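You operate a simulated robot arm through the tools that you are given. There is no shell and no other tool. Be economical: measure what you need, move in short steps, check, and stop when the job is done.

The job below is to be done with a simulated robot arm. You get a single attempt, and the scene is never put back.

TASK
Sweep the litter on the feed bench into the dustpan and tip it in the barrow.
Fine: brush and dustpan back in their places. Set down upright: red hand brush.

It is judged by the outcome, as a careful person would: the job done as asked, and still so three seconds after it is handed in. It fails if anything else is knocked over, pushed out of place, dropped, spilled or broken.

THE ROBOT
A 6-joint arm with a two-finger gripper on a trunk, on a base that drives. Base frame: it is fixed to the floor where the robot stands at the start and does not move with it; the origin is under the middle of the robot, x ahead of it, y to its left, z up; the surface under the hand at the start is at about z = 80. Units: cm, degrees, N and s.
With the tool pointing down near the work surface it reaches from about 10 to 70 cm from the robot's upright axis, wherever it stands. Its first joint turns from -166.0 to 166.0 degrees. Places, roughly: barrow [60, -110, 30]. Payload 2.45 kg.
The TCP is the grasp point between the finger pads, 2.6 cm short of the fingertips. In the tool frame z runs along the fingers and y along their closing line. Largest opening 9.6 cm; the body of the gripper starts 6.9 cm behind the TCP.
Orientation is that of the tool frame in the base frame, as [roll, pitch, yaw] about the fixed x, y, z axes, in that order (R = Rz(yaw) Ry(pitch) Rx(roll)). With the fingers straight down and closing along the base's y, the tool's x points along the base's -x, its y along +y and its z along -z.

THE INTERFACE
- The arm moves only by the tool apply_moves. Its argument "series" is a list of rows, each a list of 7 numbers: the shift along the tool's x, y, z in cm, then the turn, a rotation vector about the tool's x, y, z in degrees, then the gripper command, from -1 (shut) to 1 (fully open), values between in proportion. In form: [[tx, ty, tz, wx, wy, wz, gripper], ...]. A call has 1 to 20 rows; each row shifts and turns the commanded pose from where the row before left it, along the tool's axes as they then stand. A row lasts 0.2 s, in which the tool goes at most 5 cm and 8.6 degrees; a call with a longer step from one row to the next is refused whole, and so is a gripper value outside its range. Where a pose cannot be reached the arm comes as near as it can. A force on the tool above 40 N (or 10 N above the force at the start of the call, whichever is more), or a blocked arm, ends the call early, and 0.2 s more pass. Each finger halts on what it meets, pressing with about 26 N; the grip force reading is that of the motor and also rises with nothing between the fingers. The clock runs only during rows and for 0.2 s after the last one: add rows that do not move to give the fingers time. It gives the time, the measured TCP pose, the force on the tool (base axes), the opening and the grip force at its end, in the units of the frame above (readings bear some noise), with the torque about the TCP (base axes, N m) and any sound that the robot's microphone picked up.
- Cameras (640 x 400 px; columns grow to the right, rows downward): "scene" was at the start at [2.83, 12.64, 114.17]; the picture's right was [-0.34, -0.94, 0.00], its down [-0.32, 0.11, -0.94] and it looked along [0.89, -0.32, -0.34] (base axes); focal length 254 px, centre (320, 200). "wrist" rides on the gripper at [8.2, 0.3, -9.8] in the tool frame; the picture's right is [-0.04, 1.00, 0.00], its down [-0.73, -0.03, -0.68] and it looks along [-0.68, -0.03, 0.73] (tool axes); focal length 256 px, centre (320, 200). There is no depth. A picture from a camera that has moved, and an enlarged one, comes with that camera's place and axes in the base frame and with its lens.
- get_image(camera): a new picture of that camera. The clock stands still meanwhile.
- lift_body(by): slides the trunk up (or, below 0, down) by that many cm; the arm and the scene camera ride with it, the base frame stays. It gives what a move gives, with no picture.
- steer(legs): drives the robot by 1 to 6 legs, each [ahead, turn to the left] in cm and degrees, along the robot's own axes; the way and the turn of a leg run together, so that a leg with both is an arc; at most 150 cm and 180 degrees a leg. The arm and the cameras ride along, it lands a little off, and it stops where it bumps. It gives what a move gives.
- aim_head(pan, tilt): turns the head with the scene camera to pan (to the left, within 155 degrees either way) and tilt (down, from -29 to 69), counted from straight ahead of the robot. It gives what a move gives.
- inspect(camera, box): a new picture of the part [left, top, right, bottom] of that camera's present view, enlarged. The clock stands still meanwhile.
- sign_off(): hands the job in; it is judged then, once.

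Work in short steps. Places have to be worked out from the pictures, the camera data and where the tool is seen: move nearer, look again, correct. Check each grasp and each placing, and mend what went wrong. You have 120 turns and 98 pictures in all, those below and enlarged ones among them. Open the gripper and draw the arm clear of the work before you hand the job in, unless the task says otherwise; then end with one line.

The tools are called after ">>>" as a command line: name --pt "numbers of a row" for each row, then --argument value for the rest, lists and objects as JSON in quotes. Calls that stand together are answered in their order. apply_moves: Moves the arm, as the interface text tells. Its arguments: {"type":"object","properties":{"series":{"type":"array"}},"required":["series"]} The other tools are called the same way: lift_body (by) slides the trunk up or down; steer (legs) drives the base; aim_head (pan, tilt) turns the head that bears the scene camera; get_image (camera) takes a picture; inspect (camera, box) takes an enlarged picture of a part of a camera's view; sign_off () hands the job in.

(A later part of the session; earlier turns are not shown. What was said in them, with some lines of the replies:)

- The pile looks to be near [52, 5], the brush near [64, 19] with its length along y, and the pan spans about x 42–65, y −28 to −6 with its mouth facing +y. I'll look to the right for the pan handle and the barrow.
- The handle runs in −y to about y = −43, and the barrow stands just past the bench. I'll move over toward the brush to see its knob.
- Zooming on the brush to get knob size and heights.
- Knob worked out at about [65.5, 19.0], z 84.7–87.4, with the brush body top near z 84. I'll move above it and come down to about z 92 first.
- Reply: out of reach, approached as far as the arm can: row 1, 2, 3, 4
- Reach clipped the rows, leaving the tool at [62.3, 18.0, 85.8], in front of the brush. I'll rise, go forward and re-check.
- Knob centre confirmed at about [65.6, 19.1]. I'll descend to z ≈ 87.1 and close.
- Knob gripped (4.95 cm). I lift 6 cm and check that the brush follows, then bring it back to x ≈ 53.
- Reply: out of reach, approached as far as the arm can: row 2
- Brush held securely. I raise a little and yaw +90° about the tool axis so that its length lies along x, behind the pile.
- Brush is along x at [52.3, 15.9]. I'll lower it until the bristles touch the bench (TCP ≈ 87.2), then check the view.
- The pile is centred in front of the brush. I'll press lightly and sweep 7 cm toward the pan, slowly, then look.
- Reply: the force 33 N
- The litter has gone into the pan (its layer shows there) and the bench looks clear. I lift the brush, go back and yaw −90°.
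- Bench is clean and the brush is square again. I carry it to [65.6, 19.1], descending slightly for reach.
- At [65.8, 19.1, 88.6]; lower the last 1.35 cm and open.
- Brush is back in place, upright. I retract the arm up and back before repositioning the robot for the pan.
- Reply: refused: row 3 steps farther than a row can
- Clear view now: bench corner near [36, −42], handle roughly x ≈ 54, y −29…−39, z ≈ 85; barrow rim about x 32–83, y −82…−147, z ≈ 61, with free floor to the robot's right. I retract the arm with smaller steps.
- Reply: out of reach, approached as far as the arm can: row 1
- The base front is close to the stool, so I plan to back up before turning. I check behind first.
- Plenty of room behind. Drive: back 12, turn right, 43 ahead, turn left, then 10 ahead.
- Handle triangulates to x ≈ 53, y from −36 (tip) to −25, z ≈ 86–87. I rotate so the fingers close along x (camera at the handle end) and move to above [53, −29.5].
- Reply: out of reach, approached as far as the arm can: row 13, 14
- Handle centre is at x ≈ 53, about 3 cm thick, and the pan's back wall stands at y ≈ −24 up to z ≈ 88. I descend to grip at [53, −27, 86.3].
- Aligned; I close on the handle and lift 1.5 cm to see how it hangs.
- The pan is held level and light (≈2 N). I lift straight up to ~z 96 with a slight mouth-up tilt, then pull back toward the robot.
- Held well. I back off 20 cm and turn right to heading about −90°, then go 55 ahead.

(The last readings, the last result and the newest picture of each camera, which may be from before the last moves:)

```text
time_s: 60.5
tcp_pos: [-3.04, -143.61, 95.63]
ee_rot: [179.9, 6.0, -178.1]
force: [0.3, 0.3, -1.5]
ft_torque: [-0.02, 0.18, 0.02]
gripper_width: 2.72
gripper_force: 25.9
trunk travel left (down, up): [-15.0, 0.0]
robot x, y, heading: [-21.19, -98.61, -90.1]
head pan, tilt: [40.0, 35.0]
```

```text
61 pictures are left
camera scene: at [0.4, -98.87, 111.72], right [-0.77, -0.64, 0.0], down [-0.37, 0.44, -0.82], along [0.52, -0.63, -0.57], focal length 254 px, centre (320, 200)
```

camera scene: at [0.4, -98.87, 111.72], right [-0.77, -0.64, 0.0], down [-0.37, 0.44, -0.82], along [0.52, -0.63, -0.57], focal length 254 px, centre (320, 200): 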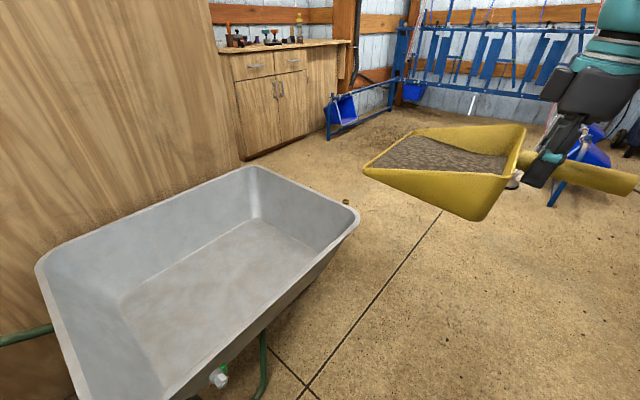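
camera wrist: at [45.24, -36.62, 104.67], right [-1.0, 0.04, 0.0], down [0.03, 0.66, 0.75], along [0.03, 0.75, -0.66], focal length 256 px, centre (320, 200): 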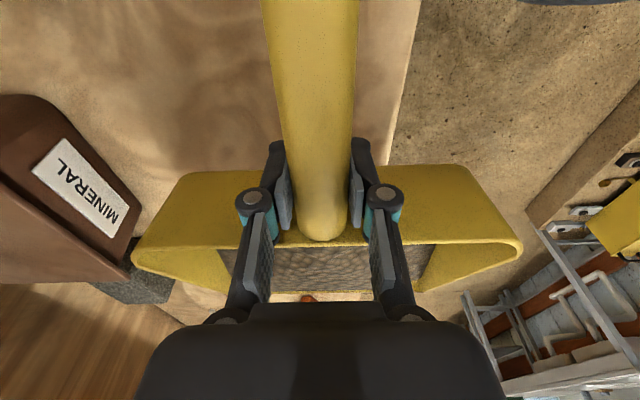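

Barrow rim reads x 31–85, y −86…−155. I go 12 further, turn left 60° and 20 ahead, so the pan lies over the tray.

>>> steer --legs '[[12, 0], [0, 60], [20, 0]]'

>>> aim_head --pan 5 --tilt 40

>>> get_image --camera "scene"

>>> get_image --camera "wrist"

```text
time_s: 65.5
tcp_pos: [44.6, -127.37, 95.56]
ee_rot: [-180.0, 6.0, -118.3]
force: [-0.4, -0.5, -2.8]
ft_torque: [-0.17, 0.1, 0.0]
gripper_width: 2.73
gripper_force: 25.9
trunk travel left (down, up): [-15.0, 0.0]
robot x, y, heading: [-3.73, -120.42, -30.7]
head pan, tilt: [40.0, 35.0]
```

```text
time_s: 66.5
tcp_pos: [44.59, -127.42, 95.56]
ee_rot: [180.0, 6.0, -118.4]
force: [-0.2, 0.6, -1.9]
ft_torque: [-0.15, 0.09, 0.01]
gripper_width: 2.76
gripper_force: 26.4
trunk travel left (down, up): [-15.0, 0.0]
robot x, y, heading: [-3.65, -120.26, -30.6]
head pan, tilt: [5.0, 40.0]
```

```text
60 pictures are left
camera scene: at [6.8, -107.14, 110.97], right [-0.43, -0.9, 0.0], down [-0.58, 0.27, -0.77], along [0.69, -0.33, -0.64], focal length 254 px, centre (320, 200)
```

scene: 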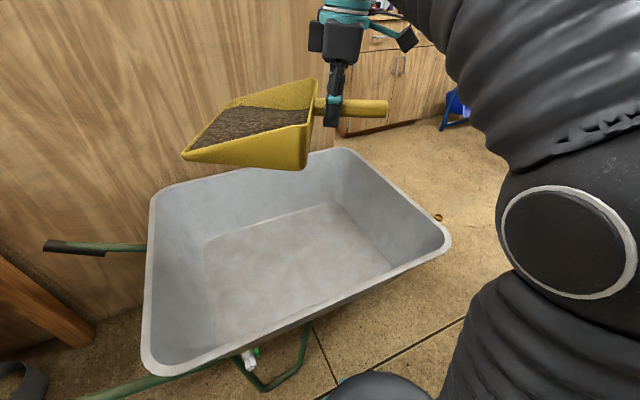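

```text
59 pictures are left
camera wrist: at [39.97, -135.33, 104.68], right [-0.86, 0.51, 0.0], down [0.34, 0.57, 0.75], along [0.38, 0.65, -0.66], focal length 256 px, centre (320, 200)
```

wrist: 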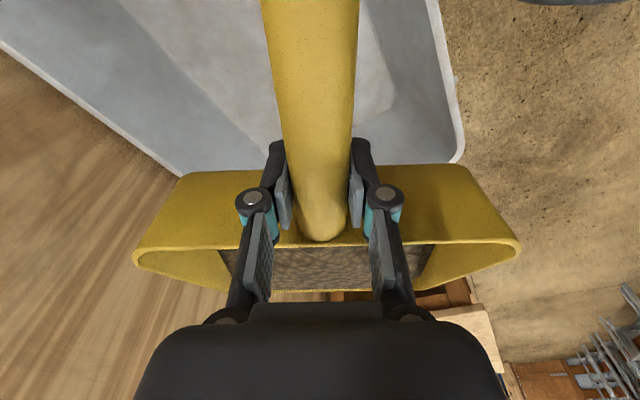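

The pan is over the tray. I lower the trunk 8 cm, then tip mouth-down in steps.

>>> lift_body --by -8

>>> apply_moves --pt "0 0 0 0 8 0 -1" --pt "0 0 0 0 8 0 -1" --pt "0 0 0 0 8 0 -1" --pt "0 0 0 0 8 0 -1" --pt "0 0 0 0 8 0 -1" --pt "0 0 0 0 8 0 -1" --pt "0 0 0 0 0 0 -1"

>>> get_image --camera "scene"

```text
time_s: 67.7
tcp_pos: [44.56, -127.49, 87.55]
ee_rot: [180.0, 6.0, -118.3]
force: [0.7, -0.4, -2.0]
ft_torque: [-0.14, 0.05, 0.01]
gripper_width: 2.74
gripper_force: 26.1
trunk travel left (down, up): [-7.0, 8.0]
robot x, y, heading: [-3.97, -119.99, -30.3]
head pan, tilt: [5.0, 40.0]
```

```text
time_s: 69.3
tcp_pos: [43.57, -129.59, 83.02]
ee_rot: [-179.9, -42.0, -118.4]
force: [0.8, 0.3, -2.0]
ft_torque: [-0.06, 0.07, -0.03]
gripper_width: 2.74
gripper_force: 26.1
out of reach, approached as far as the arm can: row 4, 5, 6
trunk travel left (down, up): [-7.0, 8.0]
robot x, y, heading: [-4.08, -120.18, -30.4]
head pan, tilt: [5.0, 40.0]
```

```text
58 pictures are left
camera scene: at [6.8, -107.15, 102.97], right [-0.43, -0.9, 0.0], down [-0.58, 0.28, -0.77], along [0.69, -0.33, -0.64], focal length 254 px, centre (320, 200)
```

scene: 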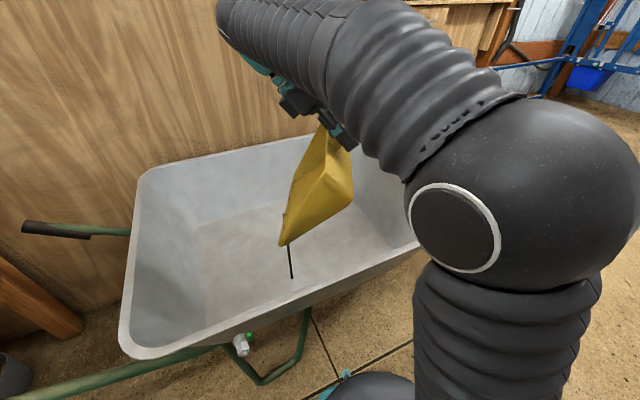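

Litter is pouring into the tray. I hold, then look at the pan contents.

>>> apply_moves --pt "0 0 0 0 0 0 -1" --pt "0 0 0 0 0 0 -1" --pt "0 0 0 0 0 0 -1" --pt "0 0 0 0 0 0 -1" --pt "0 0 0 0 0 0 -1" --pt "0 0 0 0 0 0 -1" --pt "0 0 0 0 0 0 -1" --pt "0 0 0 0 0 0 -1" --pt "0 0 0 0 0 0 -1" --pt "0 0 0 0 0 0 -1"

>>> get_image --camera "scene"

>>> get_image --camera "wrist"

```text
time_s: 71.5
tcp_pos: [43.47, -129.59, 82.98]
ee_rot: [-179.8, -41.9, -118.3]
force: [-0.2, -0.5, -1.5]
ft_torque: [-0.05, 0.05, -0.01]
gripper_width: 2.71
gripper_force: 26.2
trunk travel left (down, up): [-7.0, 8.0]
robot x, y, heading: [-4.05, -120.18, -30.4]
head pan, tilt: [5.0, 40.0]
```

```text
57 pictures are left
camera scene: at [6.8, -107.15, 102.97], right [-0.43, -0.9, 0.0], down [-0.58, 0.28, -0.77], along [0.69, -0.33, -0.64], focal length 254 px, centre (320, 200)
```

scene: 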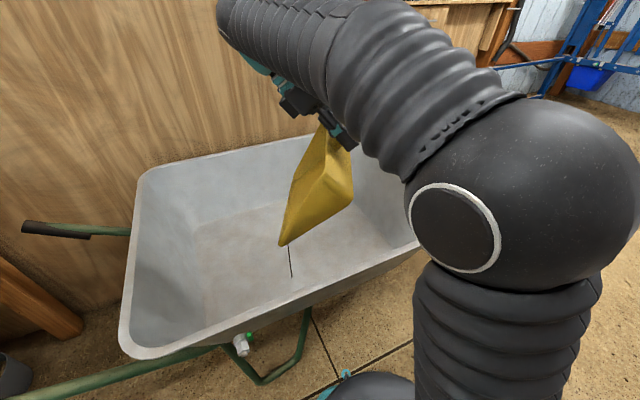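

```text
56 pictures are left
camera wrist: at [43.5, -128.94, 95.93], right [-0.87, 0.5, -0.03], down [0.5, 0.87, 0.01], along [0.03, 0.0, -1.0], focal length 256 px, centre (320, 200)
```

wrist: 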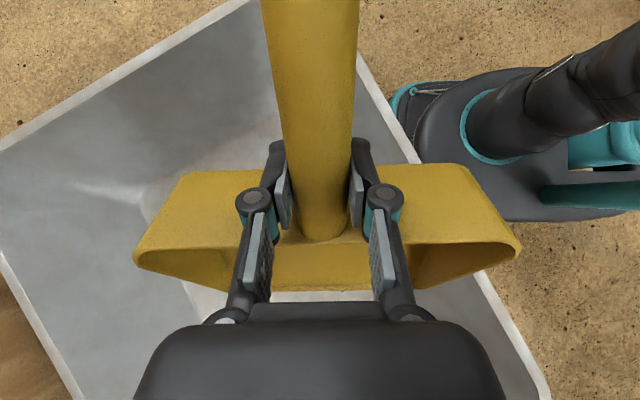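

Pan looks nearly empty; I zoom on where the stream lands.

>>> inspect --camera "scene" --box '[180, 120, 400, 320]'

>>> inspect --camera "wrist" --box '[130, 160, 540, 320]'

```text
2.00 times, centred on (290, 220) of scene
camera zoom: at [6.8, -107.15, 102.97], right [-0.43, -0.9, 0.0], down [-0.58, 0.28, -0.77], along [0.69, -0.33, -0.64], focal length 508 px, centre (380, 160)
```

zoom: 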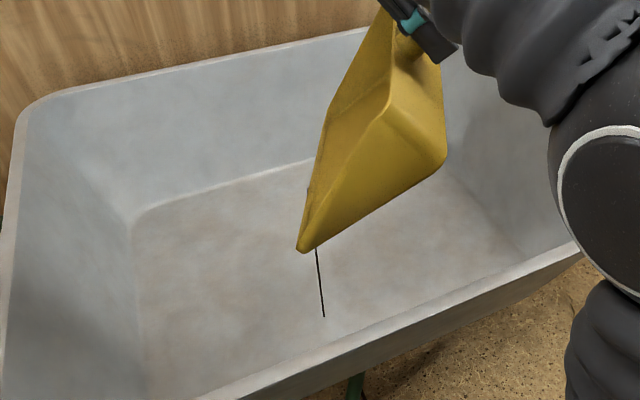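

```text
1.56 times, centred on (335, 240) of wrist
camera zoom: at [43.5, -128.94, 95.93], right [-0.87, 0.5, -0.03], down [0.5, 0.87, 0.01], along [0.03, 0.0, -1.0], focal length 400 px, centre (297, 138)
```

zoom: 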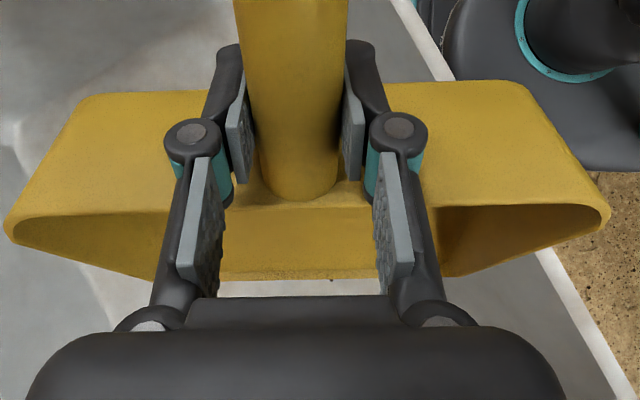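

A thin trickle remains. I tilt further and wait.

>>> apply_moves --pt "0 0 0 0 7 0 -1" --pt "0 0 0 0 7 0 -1" --pt "0 0 0 0 7 0 -1" --pt "0 0 0 0 0 0 -1" --pt "0 0 0 0 0 0 -1" --pt "0 0 0 0 0 0 -1" --pt "0 0 0 0 0 0 -1" --pt "0 0 0 0 0 0 -1" --pt "0 0 0 0 0 0 -1" --pt "0 0 0 0 0 0 -1" --pt "0 0 0 0 0 0 -1" --pt "0 0 0 0 0 0 -1" --pt "0 0 0 0 0 0 -1" --pt "0 0 0 0 0 0 -1" --pt "0 0 0 0 0 0 -1"

>>> get_image --camera "scene"

>>> get_image --camera "wrist"

```text
time_s: 74.7
tcp_pos: [42.87, -132.87, 79.0]
ee_rot: [-179.8, -62.9, -118.2]
force: [1.0, -0.5, -2.7]
ft_torque: [-0.01, 0.03, 0.01]
gripper_width: 2.72
gripper_force: 26.1
out of reach, approached as far as the arm can: row 1, 2, 3
trunk travel left (down, up): [-7.0, 8.0]
robot x, y, heading: [-3.92, -120.28, -30.1]
head pan, tilt: [5.0, 40.0]
```

```text
53 pictures are left
camera scene: at [6.8, -107.15, 102.97], right [-0.43, -0.9, 0.0], down [-0.58, 0.28, -0.77], along [0.69, -0.33, -0.64], focal length 254 px, centre (320, 200)
```

scene: 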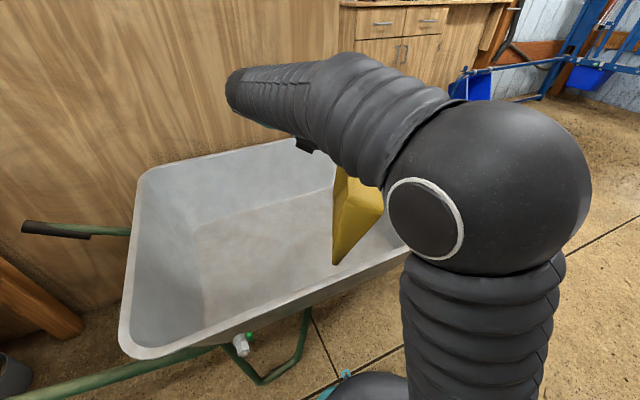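

```text
52 pictures are left
camera wrist: at [44.97, -128.34, 90.99], right [-0.87, 0.49, -0.04], down [0.47, 0.81, -0.34], along [-0.14, -0.32, -0.94], focal length 256 px, centre (320, 200)
```

wrist: 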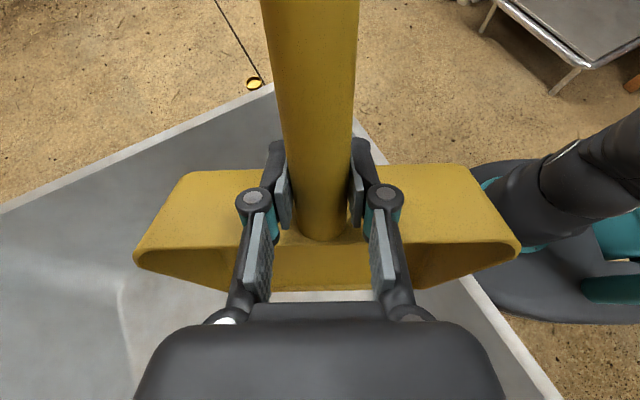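

The stream has ended and the pan looks empty. I level the pan again and look into the tray.

>>> apply_moves --pt "0 0 0 0 -8 0 -1" --pt "0 0 0 0 -8 0 -1" --pt "0 0 0 0 -8 0 -1" --pt "0 0 0 0 -8 0 -1" --pt "0 0 0 0 -8 0 -1" --pt "0 0 0 0 -8 0 -1" --pt "0 0 0 0 -8 0 -1" --pt "0 0 0 0 -7 0 -1" --pt "0 0 0 0 0 0 -1"

>>> lift_body --by 8

>>> get_image --camera "scene"

>>> get_image --camera "wrist"

```text
time_s: 76.7
tcp_pos: [43.02, -133.0, 79.15]
ee_rot: [-180.0, 0.0, -118.2]
force: [-0.6, 0.5, -3.0]
ft_torque: [-0.16, 0.05, 0.01]
gripper_width: 2.71
gripper_force: 25.8
trunk travel left (down, up): [-7.0, 8.0]
robot x, y, heading: [-3.46, -120.09, -30.6]
head pan, tilt: [5.0, 40.0]
```

```text
time_s: 77.9
tcp_pos: [42.87, -133.0, 87.15]
ee_rot: [-180.0, -0.1, -118.3]
force: [0.1, 0.1, -1.9]
ft_torque: [-0.15, 0.05, 0.0]
gripper_width: 2.7
gripper_force: 26.2
trunk travel left (down, up): [-15.0, 0.0]
robot x, y, heading: [-3.65, -120.07, -30.4]
head pan, tilt: [5.0, 40.0]
```

```text
51 pictures are left
camera scene: at [6.79, -107.15, 110.97], right [-0.43, -0.9, 0.0], down [-0.58, 0.28, -0.77], along [0.69, -0.33, -0.64], focal length 254 px, centre (320, 200)
```

scene: 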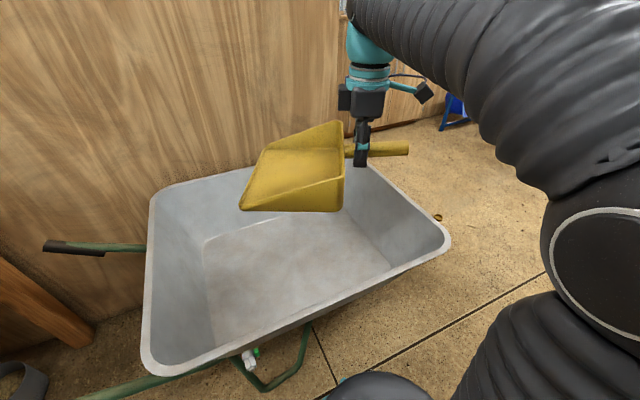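

```text
50 pictures are left
camera wrist: at [38.79, -139.95, 97.08], right [-0.86, 0.51, 0.0], down [0.37, 0.63, 0.68], along [0.35, 0.58, -0.73], focal length 256 px, centre (320, 200)
```

wrist: 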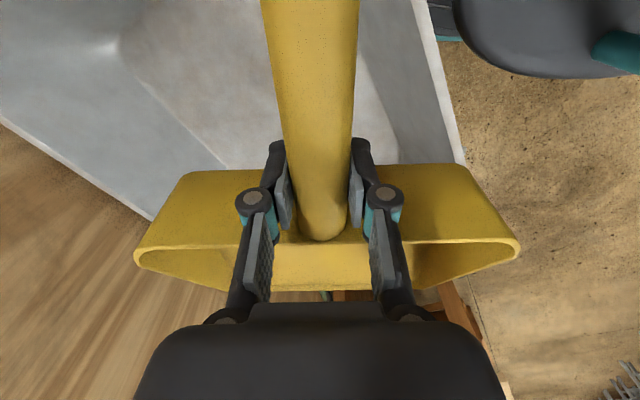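

The pan is empty. I check the tray closely for the litter.

>>> inspect --camera "scene" --box '[140, 160, 460, 390]'

```text
1.74 times, centred on (300, 275) of scene
camera zoom: at [6.79, -107.15, 110.97], right [-0.43, -0.9, 0.0], down [-0.58, 0.28, -0.77], along [0.69, -0.33, -0.64], focal length 442 px, centre (355, 70)
```

zoom: 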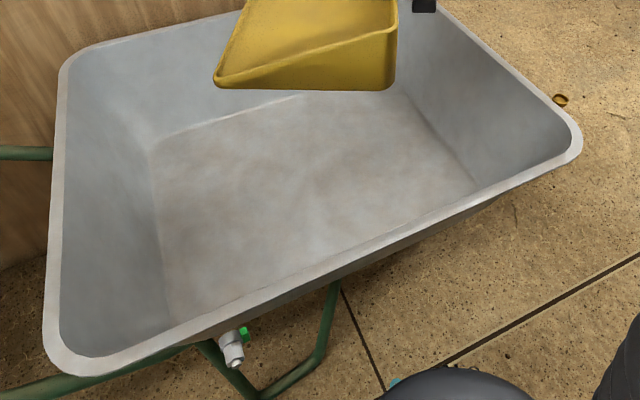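

No litter left in the pan and none on the floor; the stream fell inside the tray. I raise the arm back to the carrying pose and drive the path in reverse.

>>> apply_moves --pt "-2 0.4 -3 0 0 0 -1" --pt "-2 0.4 -3 0 0 0 -1" --pt "-1.7 0.3 -2.5 0 0 0 -1" --pt "0 0 0 0 0 0 -1"

>>> steer --legs '[[-20, 0], [0, -60], [-67, 0], [0, 90]]'

>>> aim_head --pan -65 --tilt 40

>>> get_image --camera "scene"

```text
time_s: 78.9
tcp_pos: [44.51, -127.32, 95.48]
ee_rot: [-180.0, 0.0, -118.3]
force: [0.4, 0.0, -1.7]
ft_torque: [-0.15, 0.05, -0.01]
gripper_width: 2.71
gripper_force: 25.4
trunk travel left (down, up): [-15.0, 0.0]
robot x, y, heading: [-3.75, -120.21, -30.4]
head pan, tilt: [5.0, 40.0]
```

```text
time_s: 90.2
tcp_pos: [24.73, -26.46, 95.49]
ee_rot: [180.0, 0.0, -89.2]
force: [-0.1, -0.1, -1.5]
ft_torque: [-0.2, 0.0, 0.06]
gripper_width: 2.7
gripper_force: 26.3
trunk travel left (down, up): [-15.0, 0.0]
robot x, y, heading: [-20.97, -43.61, -1.4]
head pan, tilt: [5.0, 40.0]
```

```text
time_s: 91.6
tcp_pos: [24.71, -26.42, 95.48]
ee_rot: [-180.0, 0.0, -89.2]
force: [-0.7, -0.2, -2.6]
ft_torque: [-0.17, -0.01, 0.0]
gripper_width: 2.71
gripper_force: 26.1
trunk travel left (down, up): [-15.0, 0.0]
robot x, y, heading: [-20.82, -43.63, -1.1]
head pan, tilt: [-65.0, 40.0]
```

```text
48 pictures are left
camera scene: at [-23.14, -35.44, 110.97], right [-0.92, -0.4, 0.0], down [-0.26, 0.59, -0.77], along [0.31, -0.7, -0.64], focal length 254 px, centre (320, 200)
```

scene: 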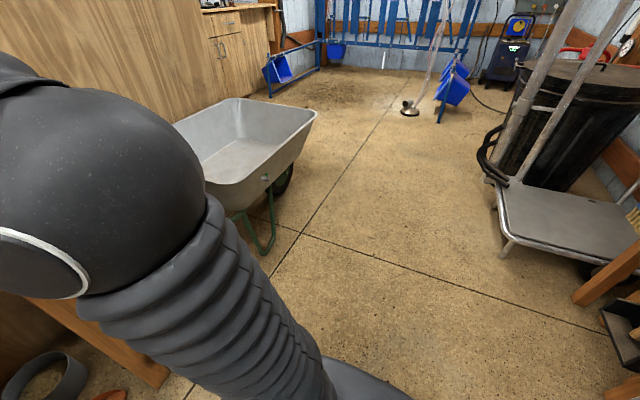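

Floor around the barrow is clean. Drive 20 ahead back to the bench.

>>> steer --legs '[[20.5, 0]]'

>>> aim_head --pan 0 --tilt 35

>>> get_image --camera "scene"

```text
time_s: 93.2
tcp_pos: [44.86, -26.77, 95.49]
ee_rot: [-180.0, 0.1, -89.0]
force: [-0.7, -0.3, -2.5]
ft_torque: [-0.17, -0.02, 0.03]
gripper_width: 2.77
gripper_force: 25.8
trunk travel left (down, up): [-15.0, 0.0]
robot x, y, heading: [-0.69, -44.49, -0.9]
head pan, tilt: [-65.0, 40.0]
```

```text
time_s: 94.5
tcp_pos: [44.77, -26.65, 95.44]
ee_rot: [-180.0, 0.0, -89.0]
force: [0.2, -0.2, -2.2]
ft_torque: [-0.19, 0.01, -0.01]
gripper_width: 2.71
gripper_force: 26.2
trunk travel left (down, up): [-15.0, 0.0]
robot x, y, heading: [-0.64, -44.22, -1.2]
head pan, tilt: [0.0, 35.0]
```

```text
47 pictures are left
camera scene: at [2.33, -28.28, 111.72], right [-0.02, -1.0, 0.0], down [-0.57, 0.01, -0.82], along [0.82, -0.02, -0.57], focal length 254 px, centre (320, 200)
```

scene: 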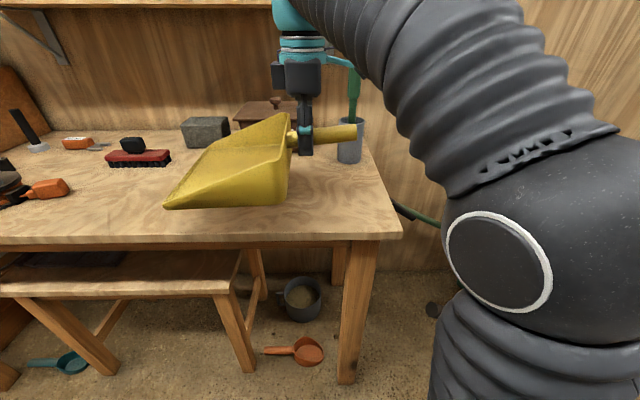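

Now over to [53, −27.35], still at z ≈ 95, correcting the yaw by 1°.

>>> apply_moves --pt "0.2 -2 0 0 0 1.1 -1" --pt "0.2 -2 0 0 0 0 -1" --pt "0.2 -2 0 0 0 0 -1" --pt "0 -2.1 0.5 0 0 0 -1" --pt "0 0 0 0 0 0 -1"

```text
time_s: 95.7
tcp_pos: [52.96, -27.29, 94.79]
ee_rot: [-179.9, -0.1, -90.1]
force: [-0.4, -0.4, -2.5]
ft_torque: [-0.15, 0.03, -0.02]
gripper_width: 2.73
gripper_force: 25.8
trunk travel left (down, up): [-15.0, 0.0]
robot x, y, heading: [-0.89, -44.08, -1.1]
head pan, tilt: [0.0, 35.0]
```

On target; descend to z ≈ 86.5 and read the force.

>>> apply_moves --pt "0 0 2.5 0 0 0 -1" --pt "0 0 2.5 0 0 0 -1" --pt "0 0 2 0 0 0 -1" --pt "0 0 1 0 0 0 -1" --pt "0 0 0.4 0 0 0 -1" --pt "0 0 0 0 0 0 -1"

>>> inspect --camera "scene" --box '[150, 60, 400, 240]'

```text
time_s: 97.1
tcp_pos: [52.91, -27.16, 86.6]
ee_rot: [-180.0, 0.0, -90.1]
force: [0.1, -2.0, 2.8]
ft_torque: [0.77, -0.05, -0.06]
gripper_width: 2.73
gripper_force: 26.0
trunk travel left (down, up): [-15.0, 0.0]
robot x, y, heading: [-0.77, -43.74, -1.2]
head pan, tilt: [0.0, 35.0]
```

```text
2.22 times, centred on (275, 150) of scene
camera zoom: at [2.31, -28.3, 111.73], right [-0.02, -1.0, 0.0], down [-0.57, 0.01, -0.82], along [0.82, -0.02, -0.57], focal length 565 px, centre (420, 311)
```

zoom: 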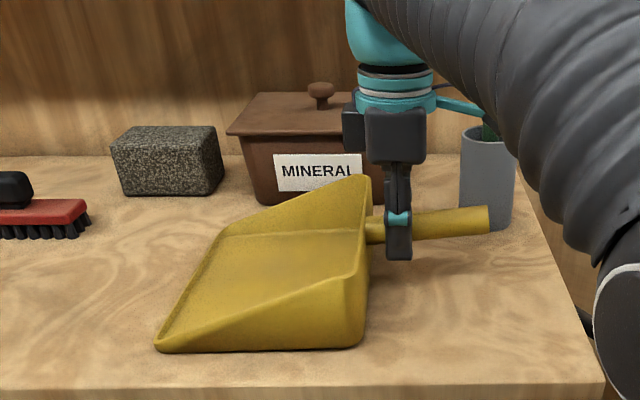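

The mouth edge has touched and the back is about 0.3 cm up. I lower the last bit and open.

>>> apply_moves --pt "0 0 0.2 0 0 0 -1" --pt "0 0 0.1 0 0 0 -1" --pt "0 0 0 0 0 0 -0.6" --pt "0 0 0 0 0 0 -0.2" --pt "0 0 0 0 0 0 1" --pt "0 0 0 0 0 0 1" --pt "0 0 0 0 0 0 1" --pt "0 0 0 0 0 0 1"

>>> apply_moves --pt "0 0 -3 0 0 0 1" --pt "0 0 -3 0 0 0 1" --pt "0 0 -2.5 0 0 0 1" --pt "0 3 0 0 0 0 1" --pt "0 4 0 0 0 0 1" --pt "0 4 -2 0 0 0 1" --pt "0 0 0 0 0 0 1"

>>> get_image --camera "scene"

>>> get_image --camera "wrist"

```text
time_s: 98.9
tcp_pos: [52.98, -27.27, 86.25]
ee_rot: [-180.0, 0.1, -90.1]
force: [0.9, -0.2, 0.5]
ft_torque: [0.02, 0.02, -0.02]
gripper_width: 9.61
gripper_force: 0.1
trunk travel left (down, up): [-15.0, 0.0]
robot x, y, heading: [-0.54, -44.44, -0.8]
head pan, tilt: [0.0, 35.0]
```

```text
time_s: 100.5
tcp_pos: [41.73, -27.34, 96.99]
ee_rot: [-179.9, 0.0, -90.1]
force: [0.8, 0.0, 0.7]
ft_torque: [0.01, 0.03, -0.01]
gripper_width: 9.61
gripper_force: 0.0
trunk travel left (down, up): [-15.0, 0.0]
robot x, y, heading: [-0.79, -43.88, -1.1]
head pan, tilt: [0.0, 35.0]
```

```text
45 pictures are left
camera scene: at [2.33, -28.28, 111.73], right [-0.02, -1.0, 0.0], down [-0.57, 0.01, -0.82], along [0.82, -0.02, -0.57], focal length 254 px, centre (320, 200)
```

scene: 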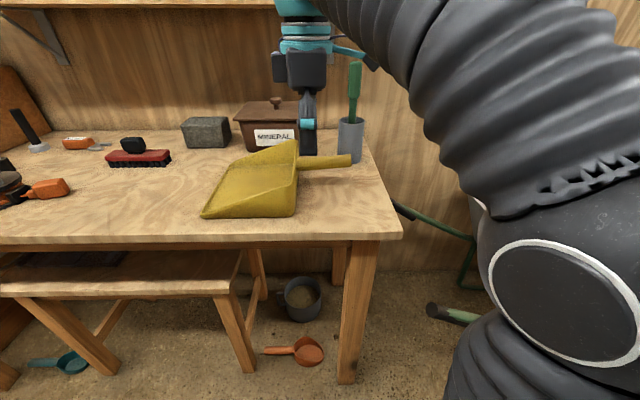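

```text
44 pictures are left
camera wrist: at [41.54, -35.46, 107.0], right [-1.0, 0.04, 0.0], down [0.03, 0.73, 0.68], along [0.03, 0.68, -0.73], focal length 256 px, centre (320, 200)
```

wrist: 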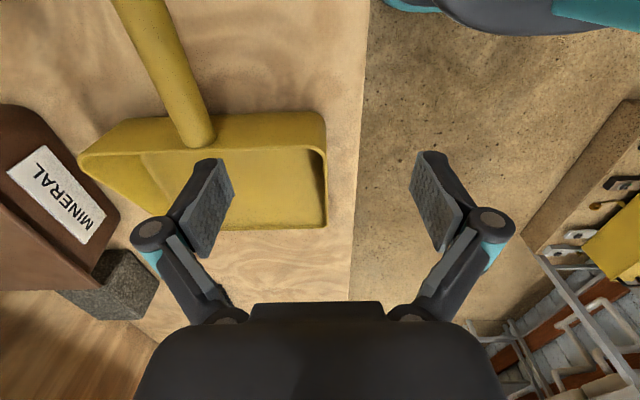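

Pan and brush are back in place. Before signing off I check the bench surface and the barrow once more.

>>> inspect --camera "scene" --box '[0, 100, 320, 260]'

>>> aim_head --pan -60 --tilt 30

>>> get_image --camera "scene"

```text
2.00 times, centred on (160, 180) of scene
camera zoom: at [2.33, -28.28, 111.73], right [-0.02, -1.0, 0.0], down [-0.57, 0.01, -0.82], along [0.82, -0.02, -0.57], focal length 508 px, centre (640, 240)
```

zoom: 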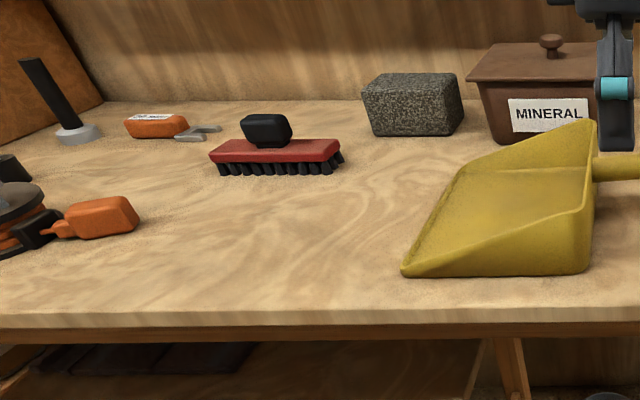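

```text
time_s: 101.8
tcp_pos: [41.79, -27.26, 97.04]
ee_rot: [180.0, 0.0, -90.0]
force: [0.1, 0.4, 0.6]
ft_torque: [0.02, 0.02, -0.01]
gripper_width: 9.58
gripper_force: 0.1
trunk travel left (down, up): [-15.0, 0.0]
robot x, y, heading: [-1.04, -44.19, -0.9]
head pan, tilt: [-60.0, 30.0]
```

```text
42 pictures are left
camera scene: at [-2.11, -36.02, 112.51], right [-0.88, -0.48, 0.0], down [-0.24, 0.44, -0.87], along [0.42, -0.76, -0.5], focal length 254 px, centre (320, 200)
```

scene: 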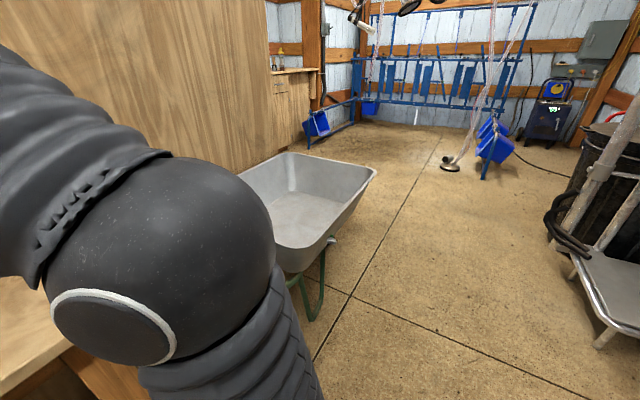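

Bench is clean, brush upright, pan empty and in place, floor clear, and the gripper is open and clear. Handing in.

>>> sign_off

```text
The job is handed in.
```

I swept the litter into the dustpan and tipped it out over the barrow. The brush (upright) and dustpan are back in their places, but I couldn't make out the litter in the barrow afterwards; the pan is empty, the pour fell inside the tray, and the bench and the floor I could see are clean.
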